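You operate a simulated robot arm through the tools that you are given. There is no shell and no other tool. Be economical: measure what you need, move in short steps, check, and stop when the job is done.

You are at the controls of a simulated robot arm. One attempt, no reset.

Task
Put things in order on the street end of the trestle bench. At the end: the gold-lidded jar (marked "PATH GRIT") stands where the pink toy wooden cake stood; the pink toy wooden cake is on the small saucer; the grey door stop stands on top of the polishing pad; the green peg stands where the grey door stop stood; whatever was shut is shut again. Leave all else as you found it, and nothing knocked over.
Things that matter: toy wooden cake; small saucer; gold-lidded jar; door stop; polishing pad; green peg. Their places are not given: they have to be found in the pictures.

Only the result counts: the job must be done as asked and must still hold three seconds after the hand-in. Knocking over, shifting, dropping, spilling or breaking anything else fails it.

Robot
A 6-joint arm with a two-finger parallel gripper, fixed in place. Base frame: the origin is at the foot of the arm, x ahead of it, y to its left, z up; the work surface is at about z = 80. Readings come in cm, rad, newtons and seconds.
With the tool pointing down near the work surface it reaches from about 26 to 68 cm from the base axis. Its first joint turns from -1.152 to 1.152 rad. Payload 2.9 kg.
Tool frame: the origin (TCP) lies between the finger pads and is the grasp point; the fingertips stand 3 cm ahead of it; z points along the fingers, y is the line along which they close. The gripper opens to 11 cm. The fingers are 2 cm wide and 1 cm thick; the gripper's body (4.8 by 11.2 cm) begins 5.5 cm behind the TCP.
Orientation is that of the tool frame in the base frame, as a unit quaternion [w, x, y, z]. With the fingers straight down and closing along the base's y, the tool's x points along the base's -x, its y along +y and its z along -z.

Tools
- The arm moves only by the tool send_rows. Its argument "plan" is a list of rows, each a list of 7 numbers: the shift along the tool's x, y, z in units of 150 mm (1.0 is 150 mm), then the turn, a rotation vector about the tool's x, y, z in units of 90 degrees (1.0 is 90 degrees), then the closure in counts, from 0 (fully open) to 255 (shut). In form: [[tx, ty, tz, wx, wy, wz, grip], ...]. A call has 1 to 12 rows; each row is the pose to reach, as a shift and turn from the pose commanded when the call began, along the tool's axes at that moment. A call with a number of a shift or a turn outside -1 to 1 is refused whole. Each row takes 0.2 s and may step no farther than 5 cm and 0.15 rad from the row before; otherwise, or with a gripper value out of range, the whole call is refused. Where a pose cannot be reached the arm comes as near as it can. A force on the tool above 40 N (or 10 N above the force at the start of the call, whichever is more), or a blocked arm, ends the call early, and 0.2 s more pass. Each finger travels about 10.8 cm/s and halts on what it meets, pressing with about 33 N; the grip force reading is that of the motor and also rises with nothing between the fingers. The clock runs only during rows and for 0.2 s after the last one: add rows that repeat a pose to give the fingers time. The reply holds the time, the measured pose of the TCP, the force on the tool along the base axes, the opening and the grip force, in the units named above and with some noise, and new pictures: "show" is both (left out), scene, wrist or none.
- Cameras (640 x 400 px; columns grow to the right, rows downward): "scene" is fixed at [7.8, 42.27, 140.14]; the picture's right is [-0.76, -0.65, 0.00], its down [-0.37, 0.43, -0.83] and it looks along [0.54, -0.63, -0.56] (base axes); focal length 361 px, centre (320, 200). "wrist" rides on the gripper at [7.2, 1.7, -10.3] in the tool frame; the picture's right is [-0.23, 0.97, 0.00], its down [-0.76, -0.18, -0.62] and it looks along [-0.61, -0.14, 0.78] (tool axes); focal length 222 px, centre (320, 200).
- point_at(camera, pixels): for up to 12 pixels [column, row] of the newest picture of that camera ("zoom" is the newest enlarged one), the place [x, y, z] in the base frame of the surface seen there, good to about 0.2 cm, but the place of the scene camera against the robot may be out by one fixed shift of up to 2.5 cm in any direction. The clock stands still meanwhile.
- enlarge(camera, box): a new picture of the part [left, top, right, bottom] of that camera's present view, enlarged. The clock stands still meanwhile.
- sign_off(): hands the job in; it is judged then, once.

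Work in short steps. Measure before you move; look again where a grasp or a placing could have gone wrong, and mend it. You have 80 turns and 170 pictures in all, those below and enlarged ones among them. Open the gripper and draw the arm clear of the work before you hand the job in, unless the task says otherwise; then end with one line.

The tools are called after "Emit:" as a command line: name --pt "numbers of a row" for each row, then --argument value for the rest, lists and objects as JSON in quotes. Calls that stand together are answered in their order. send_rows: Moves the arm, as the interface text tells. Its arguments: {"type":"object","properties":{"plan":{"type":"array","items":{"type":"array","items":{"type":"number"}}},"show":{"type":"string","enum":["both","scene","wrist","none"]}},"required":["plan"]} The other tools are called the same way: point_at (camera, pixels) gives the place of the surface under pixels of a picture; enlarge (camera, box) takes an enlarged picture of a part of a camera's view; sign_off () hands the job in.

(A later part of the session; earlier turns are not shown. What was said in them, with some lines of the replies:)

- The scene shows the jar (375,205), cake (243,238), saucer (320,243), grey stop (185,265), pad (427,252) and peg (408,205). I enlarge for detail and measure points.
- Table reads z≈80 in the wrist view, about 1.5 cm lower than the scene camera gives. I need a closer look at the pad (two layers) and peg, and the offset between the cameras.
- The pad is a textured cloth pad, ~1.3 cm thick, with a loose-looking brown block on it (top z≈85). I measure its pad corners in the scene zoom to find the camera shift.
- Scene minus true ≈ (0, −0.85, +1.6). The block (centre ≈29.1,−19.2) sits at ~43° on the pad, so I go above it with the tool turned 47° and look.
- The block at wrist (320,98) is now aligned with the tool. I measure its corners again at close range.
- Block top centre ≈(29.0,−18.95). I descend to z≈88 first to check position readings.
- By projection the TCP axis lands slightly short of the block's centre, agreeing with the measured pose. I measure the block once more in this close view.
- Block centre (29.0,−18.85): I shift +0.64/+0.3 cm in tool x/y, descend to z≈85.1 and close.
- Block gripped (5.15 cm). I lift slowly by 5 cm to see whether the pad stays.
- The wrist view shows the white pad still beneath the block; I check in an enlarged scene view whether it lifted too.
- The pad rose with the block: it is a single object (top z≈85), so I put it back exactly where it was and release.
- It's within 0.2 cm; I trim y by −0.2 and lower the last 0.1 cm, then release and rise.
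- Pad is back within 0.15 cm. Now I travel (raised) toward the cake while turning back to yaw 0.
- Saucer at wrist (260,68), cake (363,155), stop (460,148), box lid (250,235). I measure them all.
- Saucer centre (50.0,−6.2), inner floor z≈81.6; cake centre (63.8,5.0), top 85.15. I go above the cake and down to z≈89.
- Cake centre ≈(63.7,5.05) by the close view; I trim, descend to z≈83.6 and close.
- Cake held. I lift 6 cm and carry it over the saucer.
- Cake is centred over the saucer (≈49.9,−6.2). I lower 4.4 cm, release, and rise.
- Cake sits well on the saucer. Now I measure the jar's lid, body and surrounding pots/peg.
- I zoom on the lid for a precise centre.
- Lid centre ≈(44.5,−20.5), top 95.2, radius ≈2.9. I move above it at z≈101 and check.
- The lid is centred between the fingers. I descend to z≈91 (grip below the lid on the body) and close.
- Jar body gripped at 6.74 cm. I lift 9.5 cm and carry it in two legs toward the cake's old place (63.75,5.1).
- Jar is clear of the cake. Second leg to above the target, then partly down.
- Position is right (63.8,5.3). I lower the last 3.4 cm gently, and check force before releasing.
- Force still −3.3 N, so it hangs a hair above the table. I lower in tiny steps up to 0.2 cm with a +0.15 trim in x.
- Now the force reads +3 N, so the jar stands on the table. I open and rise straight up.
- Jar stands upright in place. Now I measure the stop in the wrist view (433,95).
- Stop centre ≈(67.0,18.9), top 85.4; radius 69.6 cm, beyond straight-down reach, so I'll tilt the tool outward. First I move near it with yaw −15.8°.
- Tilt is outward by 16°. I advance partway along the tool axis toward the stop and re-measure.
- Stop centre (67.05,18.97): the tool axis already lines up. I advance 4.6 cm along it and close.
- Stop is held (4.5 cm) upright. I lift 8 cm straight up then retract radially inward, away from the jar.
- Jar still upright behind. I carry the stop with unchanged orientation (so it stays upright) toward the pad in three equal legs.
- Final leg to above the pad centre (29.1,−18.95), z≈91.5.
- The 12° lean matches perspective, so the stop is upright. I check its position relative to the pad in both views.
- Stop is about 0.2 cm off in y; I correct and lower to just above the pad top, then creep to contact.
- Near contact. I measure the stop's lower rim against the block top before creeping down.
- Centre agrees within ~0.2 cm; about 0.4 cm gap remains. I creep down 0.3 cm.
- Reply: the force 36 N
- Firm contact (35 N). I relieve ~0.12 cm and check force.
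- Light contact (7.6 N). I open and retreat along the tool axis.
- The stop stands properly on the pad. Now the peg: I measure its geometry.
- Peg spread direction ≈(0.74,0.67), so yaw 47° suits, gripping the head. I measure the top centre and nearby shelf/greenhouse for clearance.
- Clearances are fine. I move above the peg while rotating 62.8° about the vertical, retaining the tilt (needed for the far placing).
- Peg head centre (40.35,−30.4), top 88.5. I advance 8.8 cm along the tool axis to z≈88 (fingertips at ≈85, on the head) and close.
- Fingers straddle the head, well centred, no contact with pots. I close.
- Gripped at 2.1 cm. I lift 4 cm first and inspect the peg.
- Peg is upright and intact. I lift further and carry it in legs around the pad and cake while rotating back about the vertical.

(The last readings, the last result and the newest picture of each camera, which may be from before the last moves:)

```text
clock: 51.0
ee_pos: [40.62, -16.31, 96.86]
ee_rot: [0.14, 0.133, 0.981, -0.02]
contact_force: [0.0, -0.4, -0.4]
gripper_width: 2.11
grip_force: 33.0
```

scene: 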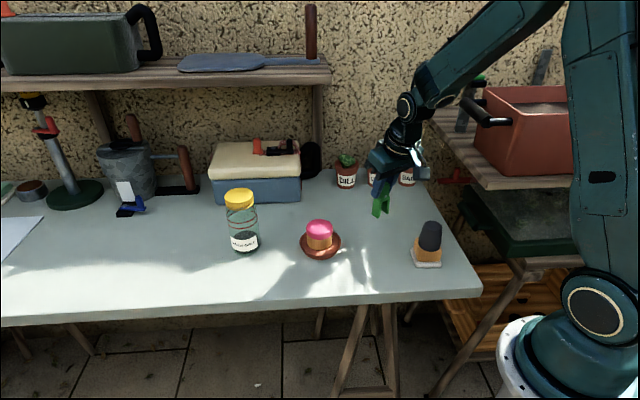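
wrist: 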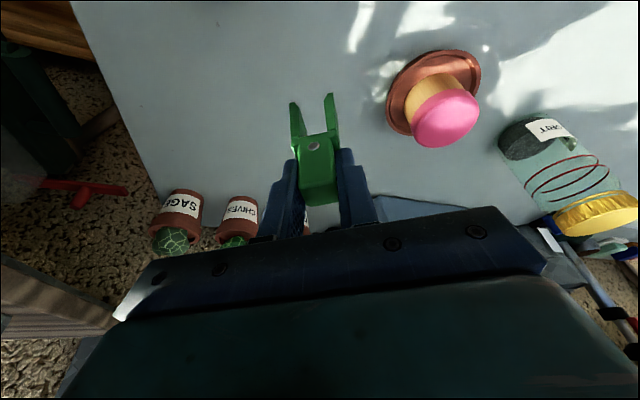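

Next legs: to (41.6,−2.3) completing rotation, then to (52.7,15).

Emit:
send_rows --pt "0.035 0.184 -0.011 -0.0195 0 -0.067 255" --pt "0.07 0.367 -0.021 -0.0391 0 -0.134 255" --pt "0.106 0.551 -0.032 -0.0586 0 -0.201 255" --pt "0.141 0.734 -0.042 -0.0782 0 -0.268 255" --pt "0.176 0.918 -0.053 -0.0977 0 -0.335 255" --pt "0.176 0.918 -0.053 -0.0977 0 -0.335 255" --show "none"

Emit:
send_rows --pt "-0.197 0.182 0.057 0 0 0 255" --pt "-0.394 0.363 0.115 0 0 0 255" --pt "-0.59 0.545 0.172 0 0 0 255" --pt "-0.787 0.726 0.23 0 0 0 255" --pt "-0.984 0.908 0.287 0 0 0 255" --pt "-0.984 0.908 0.287 0 0 0 255"

```text
clock: 52.4
ee_pos: [41.72, -2.17, 96.8]
ee_rot: [0.14, -0.137, 0.981, 0.018]
contact_force: [-0.6, 1.3, -0.7]
gripper_width: 2.1
grip_force: 32.9
```

```text
clock: 53.8
ee_pos: [52.52, 15.24, 96.89]
ee_rot: [0.138, -0.137, 0.981, 0.018]
contact_force: [0.7, -0.3, -0.4]
gripper_width: 2.11
grip_force: 33.0
```

scene: 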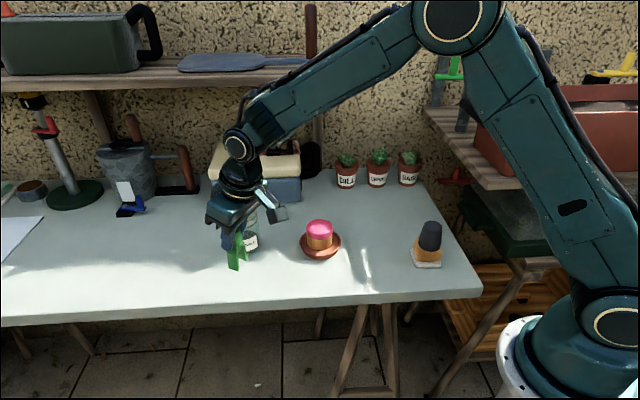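
wrist: 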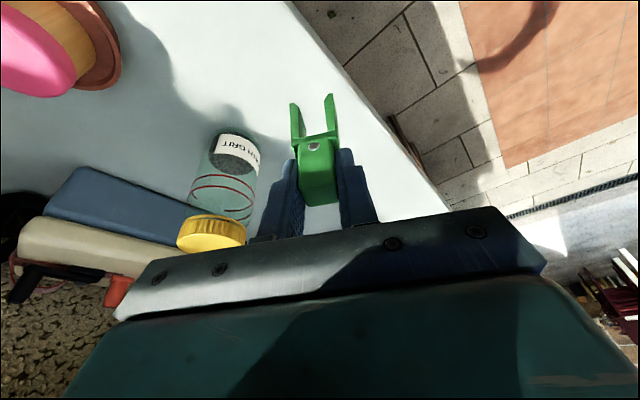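

Now out radially above the stop's old place (67.05,18.95), keeping ~2.5 cm of height.

Emit:
send_rows --pt "-0.2 -0.006 0.06 0 0 0 255" --pt "-0.4 -0.012 0.15 0 0 0 255" --pt "-0.6 -0.018 0.3 0 0 0 255" --pt "-0.76 -0.024 0.48 0 0 0 255" --pt "-0.83 -0.026 0.688 0 0 0 255" --pt "-0.83 -0.026 0.688 0 0 0 255"

Emit:
enlarge --camera "scene" --box '[130, 180, 270, 300]'

```text
clock: 55.2
ee_pos: [67.06, 18.7, 90.45]
ee_rot: [0.139, -0.136, 0.981, 0.018]
contact_force: [-0.3, 0.1, 0.1]
gripper_width: 2.12
grip_force: 32.6
```

scene: 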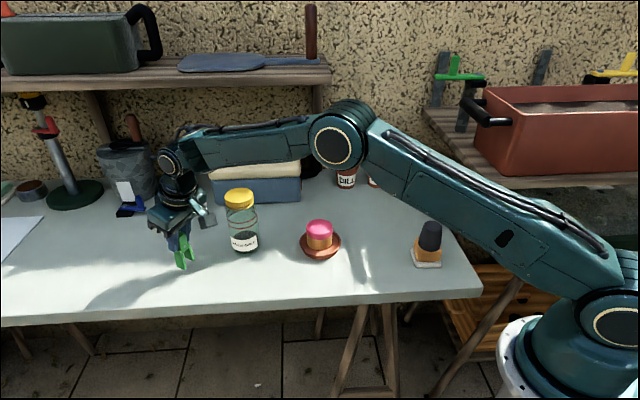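
wrist: 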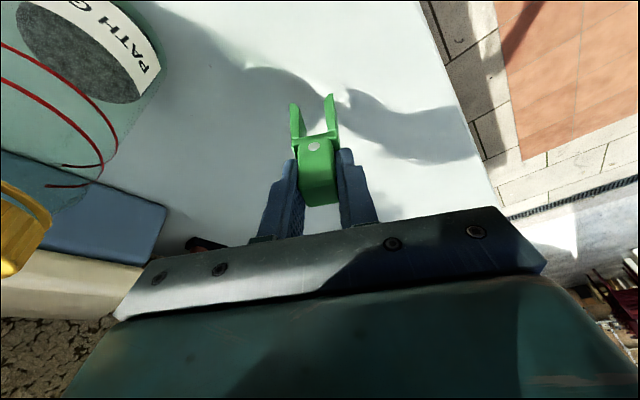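

```text
3.33 times, centred on (200, 240) of scene
```

zoom: 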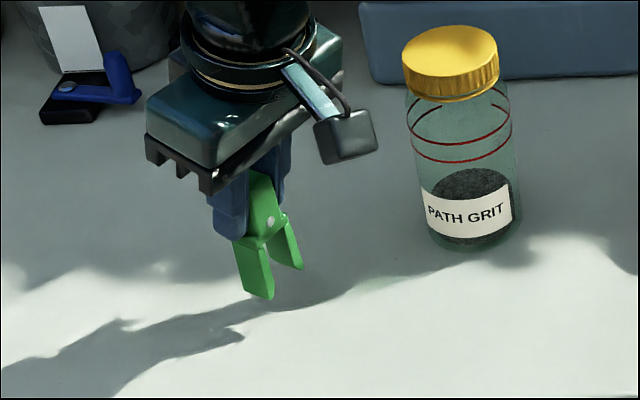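

Upright per perspective. I check the leg tips' position.

Emit:
point_at --camera "zoom" --pixels '[[263, 296], [270, 290], [248, 288], [299, 268], [282, 260], [255, 265]]'

Emit:
point_at --camera "wrist" --pixels '[[295, 106], [329, 98], [294, 120], [331, 112], [315, 145]]'

```text
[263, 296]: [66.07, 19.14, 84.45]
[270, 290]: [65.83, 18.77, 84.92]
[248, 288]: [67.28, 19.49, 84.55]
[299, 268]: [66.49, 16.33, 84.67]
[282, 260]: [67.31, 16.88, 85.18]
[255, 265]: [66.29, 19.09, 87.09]
```

```text
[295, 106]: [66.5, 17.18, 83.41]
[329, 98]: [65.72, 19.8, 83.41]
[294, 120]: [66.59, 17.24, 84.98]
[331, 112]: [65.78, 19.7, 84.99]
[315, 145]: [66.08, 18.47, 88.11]
```

Leg centre ≈(67.15,18.8): good. I lower 2.3 cm with a +0.1 trim in y.

Emit:
send_rows --pt "0.02 0.007 0.07 0 0 0 255" --pt "0.035 0.007 0.12 0 0 0 255" --pt "0.043 0.007 0.147 0 0 0 255" --pt "0.043 0.007 0.147 0 0 0 255"

Emit:
enlarge --camera "scene" --box '[150, 210, 250, 300]'

Emit:
point_at --camera "wrist" --pixels '[[295, 106], [329, 98], [294, 120], [331, 112], [315, 145]]'

```text
clock: 56.2
ee_pos: [67.0, 18.8, 88.13]
ee_rot: [0.138, -0.136, 0.981, 0.019]
contact_force: [-0.3, -0.2, -0.1]
gripper_width: 2.14
grip_force: 32.5
```

scene: 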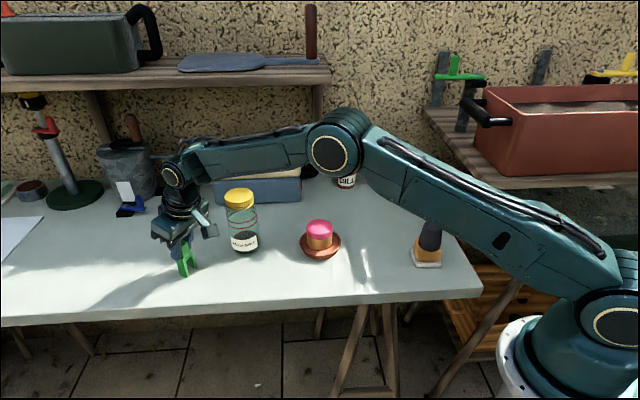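
wrist: 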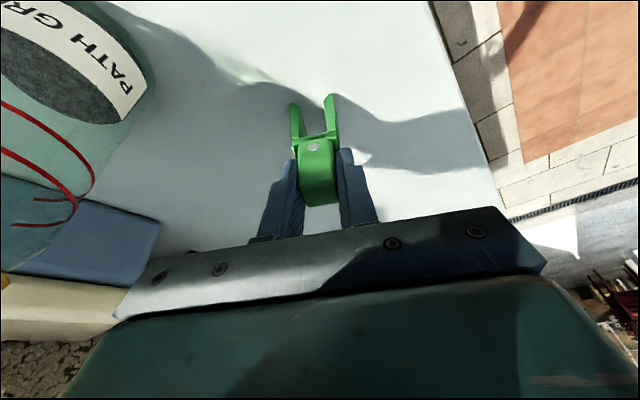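

```text
4.44 times, centred on (200, 255) of scene
```

zoom: 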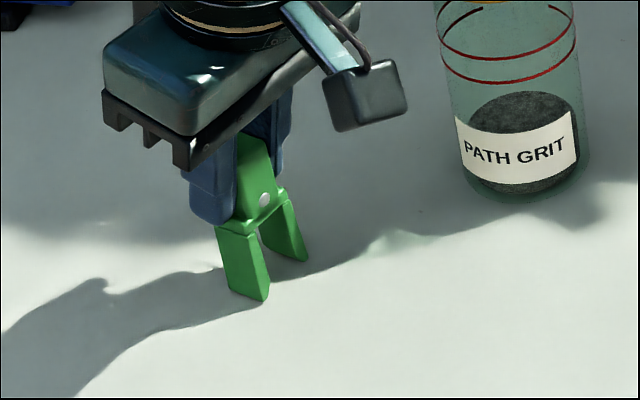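

```text
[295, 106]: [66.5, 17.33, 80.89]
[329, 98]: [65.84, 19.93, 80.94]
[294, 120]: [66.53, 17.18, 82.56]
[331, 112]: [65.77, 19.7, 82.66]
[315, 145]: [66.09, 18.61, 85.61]
```

About 0.2 cm gap left; I creep down 0.18 cm and read the force.

Emit:
send_rows --pt "0.0009 0 0.0032 0 0 0 255" --pt "0.0019 0 0.0064 0 0 0 255" --pt "0.0028 0 0.0096 0 0 0 255" --pt "0.0034 0 0.0115 0 0 0 255" --pt "0.0034 0 0.0115 0 0 0 255" --show "none"

```text
clock: 57.4
ee_pos: [67.06, 18.72, 87.94]
ee_rot: [0.138, -0.137, 0.981, 0.019]
contact_force: [0.2, -0.2, 0.8]
gripper_width: 2.12
grip_force: 33.0
```

Emit:
send_rows --pt "0.0009 0 0.0032 0 0 0 255" --pt "0.0015 0 0.005 0 0 0 255" --pt "0.0015 0 0.005 0 0 0 255" --show "none"

```text
clock: 58.2
ee_pos: [67.17, 18.81, 87.98]
ee_rot: [0.141, -0.137, 0.98, 0.019]
contact_force: [-0.3, 0.9, 7.7]
gripper_width: 2.09
grip_force: 33.1
```

Contact at 7.7 N. I open and back out along the tool axis.

Emit:
send_rows --pt "0 0 0 0 0 0 0" --pt "0 0 0 0 0 0 0" --pt "0 0 0 0 0 0 0" --pt "0 0 -0.1 0 0 0 0" --pt "0 0 -0.3 0 0 0 0" --pt "0 0 -0.55 0 0 0 0" --pt "0.1 0 -0.8 0 0 0 0" --pt "0.4 0 -0.9 0 0 0 0" --pt "0.7 0 -1.0 0 0 0 0" --pt "0.95 0 -1.0 0 0 0 0"

Emit:
enlarge --camera "scene" --box '[150, 190, 350, 300]'

Emit:
enlarge --camera "scene" --box '[330, 140, 490, 280]'

```text
clock: 60.4
ee_pos: [49.78, 13.95, 98.46]
ee_rot: [0.141, -0.136, 0.98, 0.019]
contact_force: [-0.8, 0.6, -0.2]
gripper_width: 11.01
grip_force: 0.1
```

scene: 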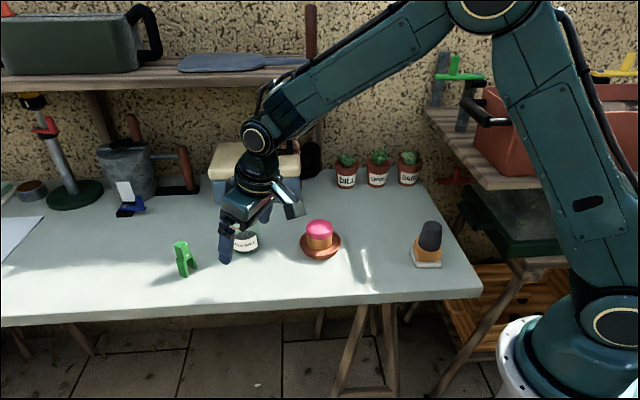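
wrist: 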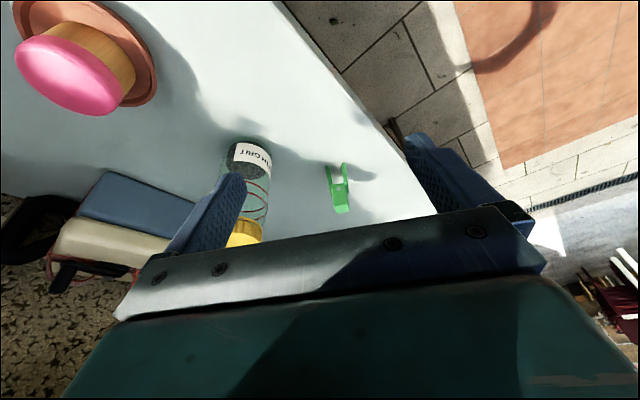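

```text
3.20 times, centred on (250, 245) of scene
```

zoom: 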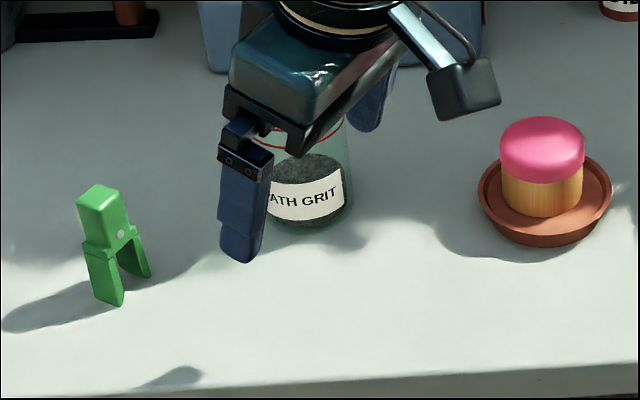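

```text
2.86 times, centred on (410, 210) of scene
```

zoom: 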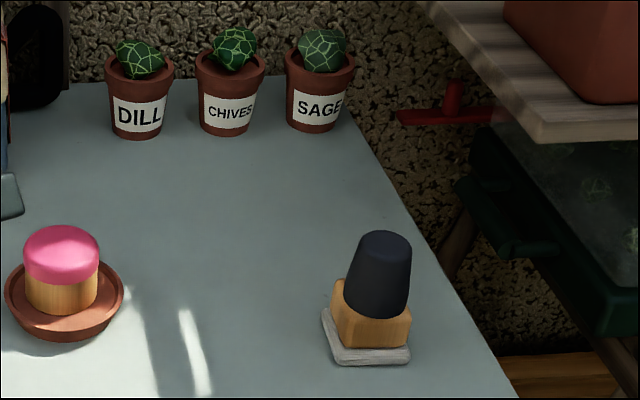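

Everything stands as asked. I draw the arm up and inward for a final clear view.

Emit:
send_rows --pt "0.15 0 -0.2 0 0 0 0" --pt "0.25 0 -0.45 0 0 0 0" --pt "0.35 0 -0.7 0 0 0 0" --pt "0.45 0 -0.85 0 0 0 0" --pt "0.45 0 -0.85 0 0 0 0"

Emit:
enlarge --camera "scene" --box '[140, 150, 460, 300]'

```text
clock: 61.6
ee_pos: [40.27, 11.21, 108.76]
ee_rot: [0.139, -0.137, 0.981, 0.019]
contact_force: [-0.3, -0.2, -0.1]
gripper_width: 11.01
grip_force: 0.0
```

scene: 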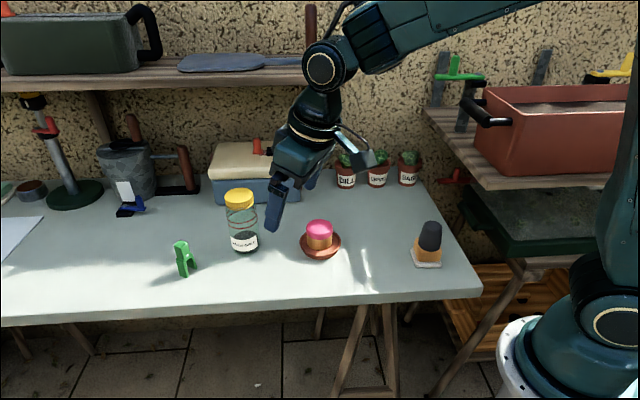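
wrist: 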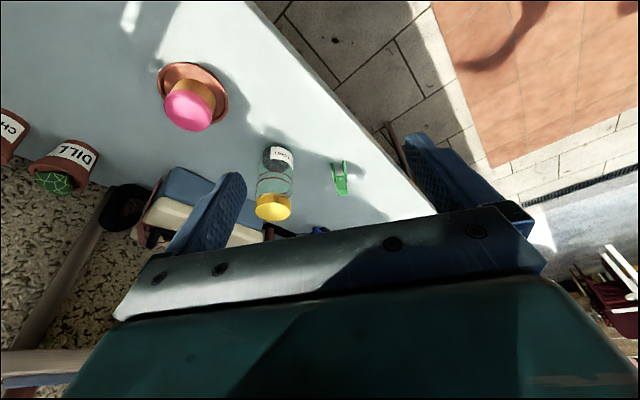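

```text
2.00 times, centred on (300, 225) of scene
```

zoom: 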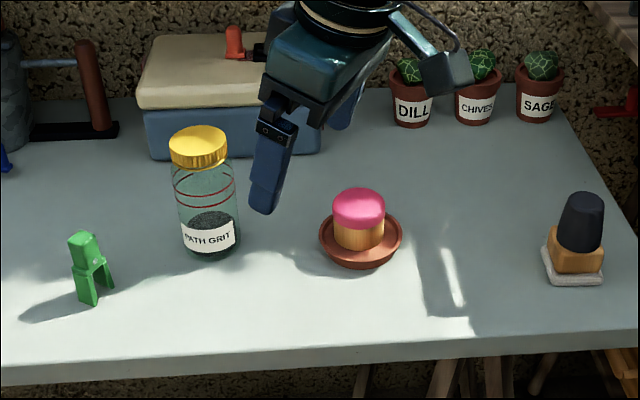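

All four items are in place and standing, nothing else moved, and the arm is clear with the gripper open. I hand in.

Emit:
sign_off

```text
The job is handed in.
```

I've handed the job in: the jar stands where the cake was, the cake is on the saucer, the door stop is on top of the polishing pad, and the peg stands where the door stop was. The last pictures showed nothing knocked over. I lifted the pad briefly to check what was part of it, then put it back within about 0.2 cm of where it was. I opened nothing, so there was nothing to shut again.
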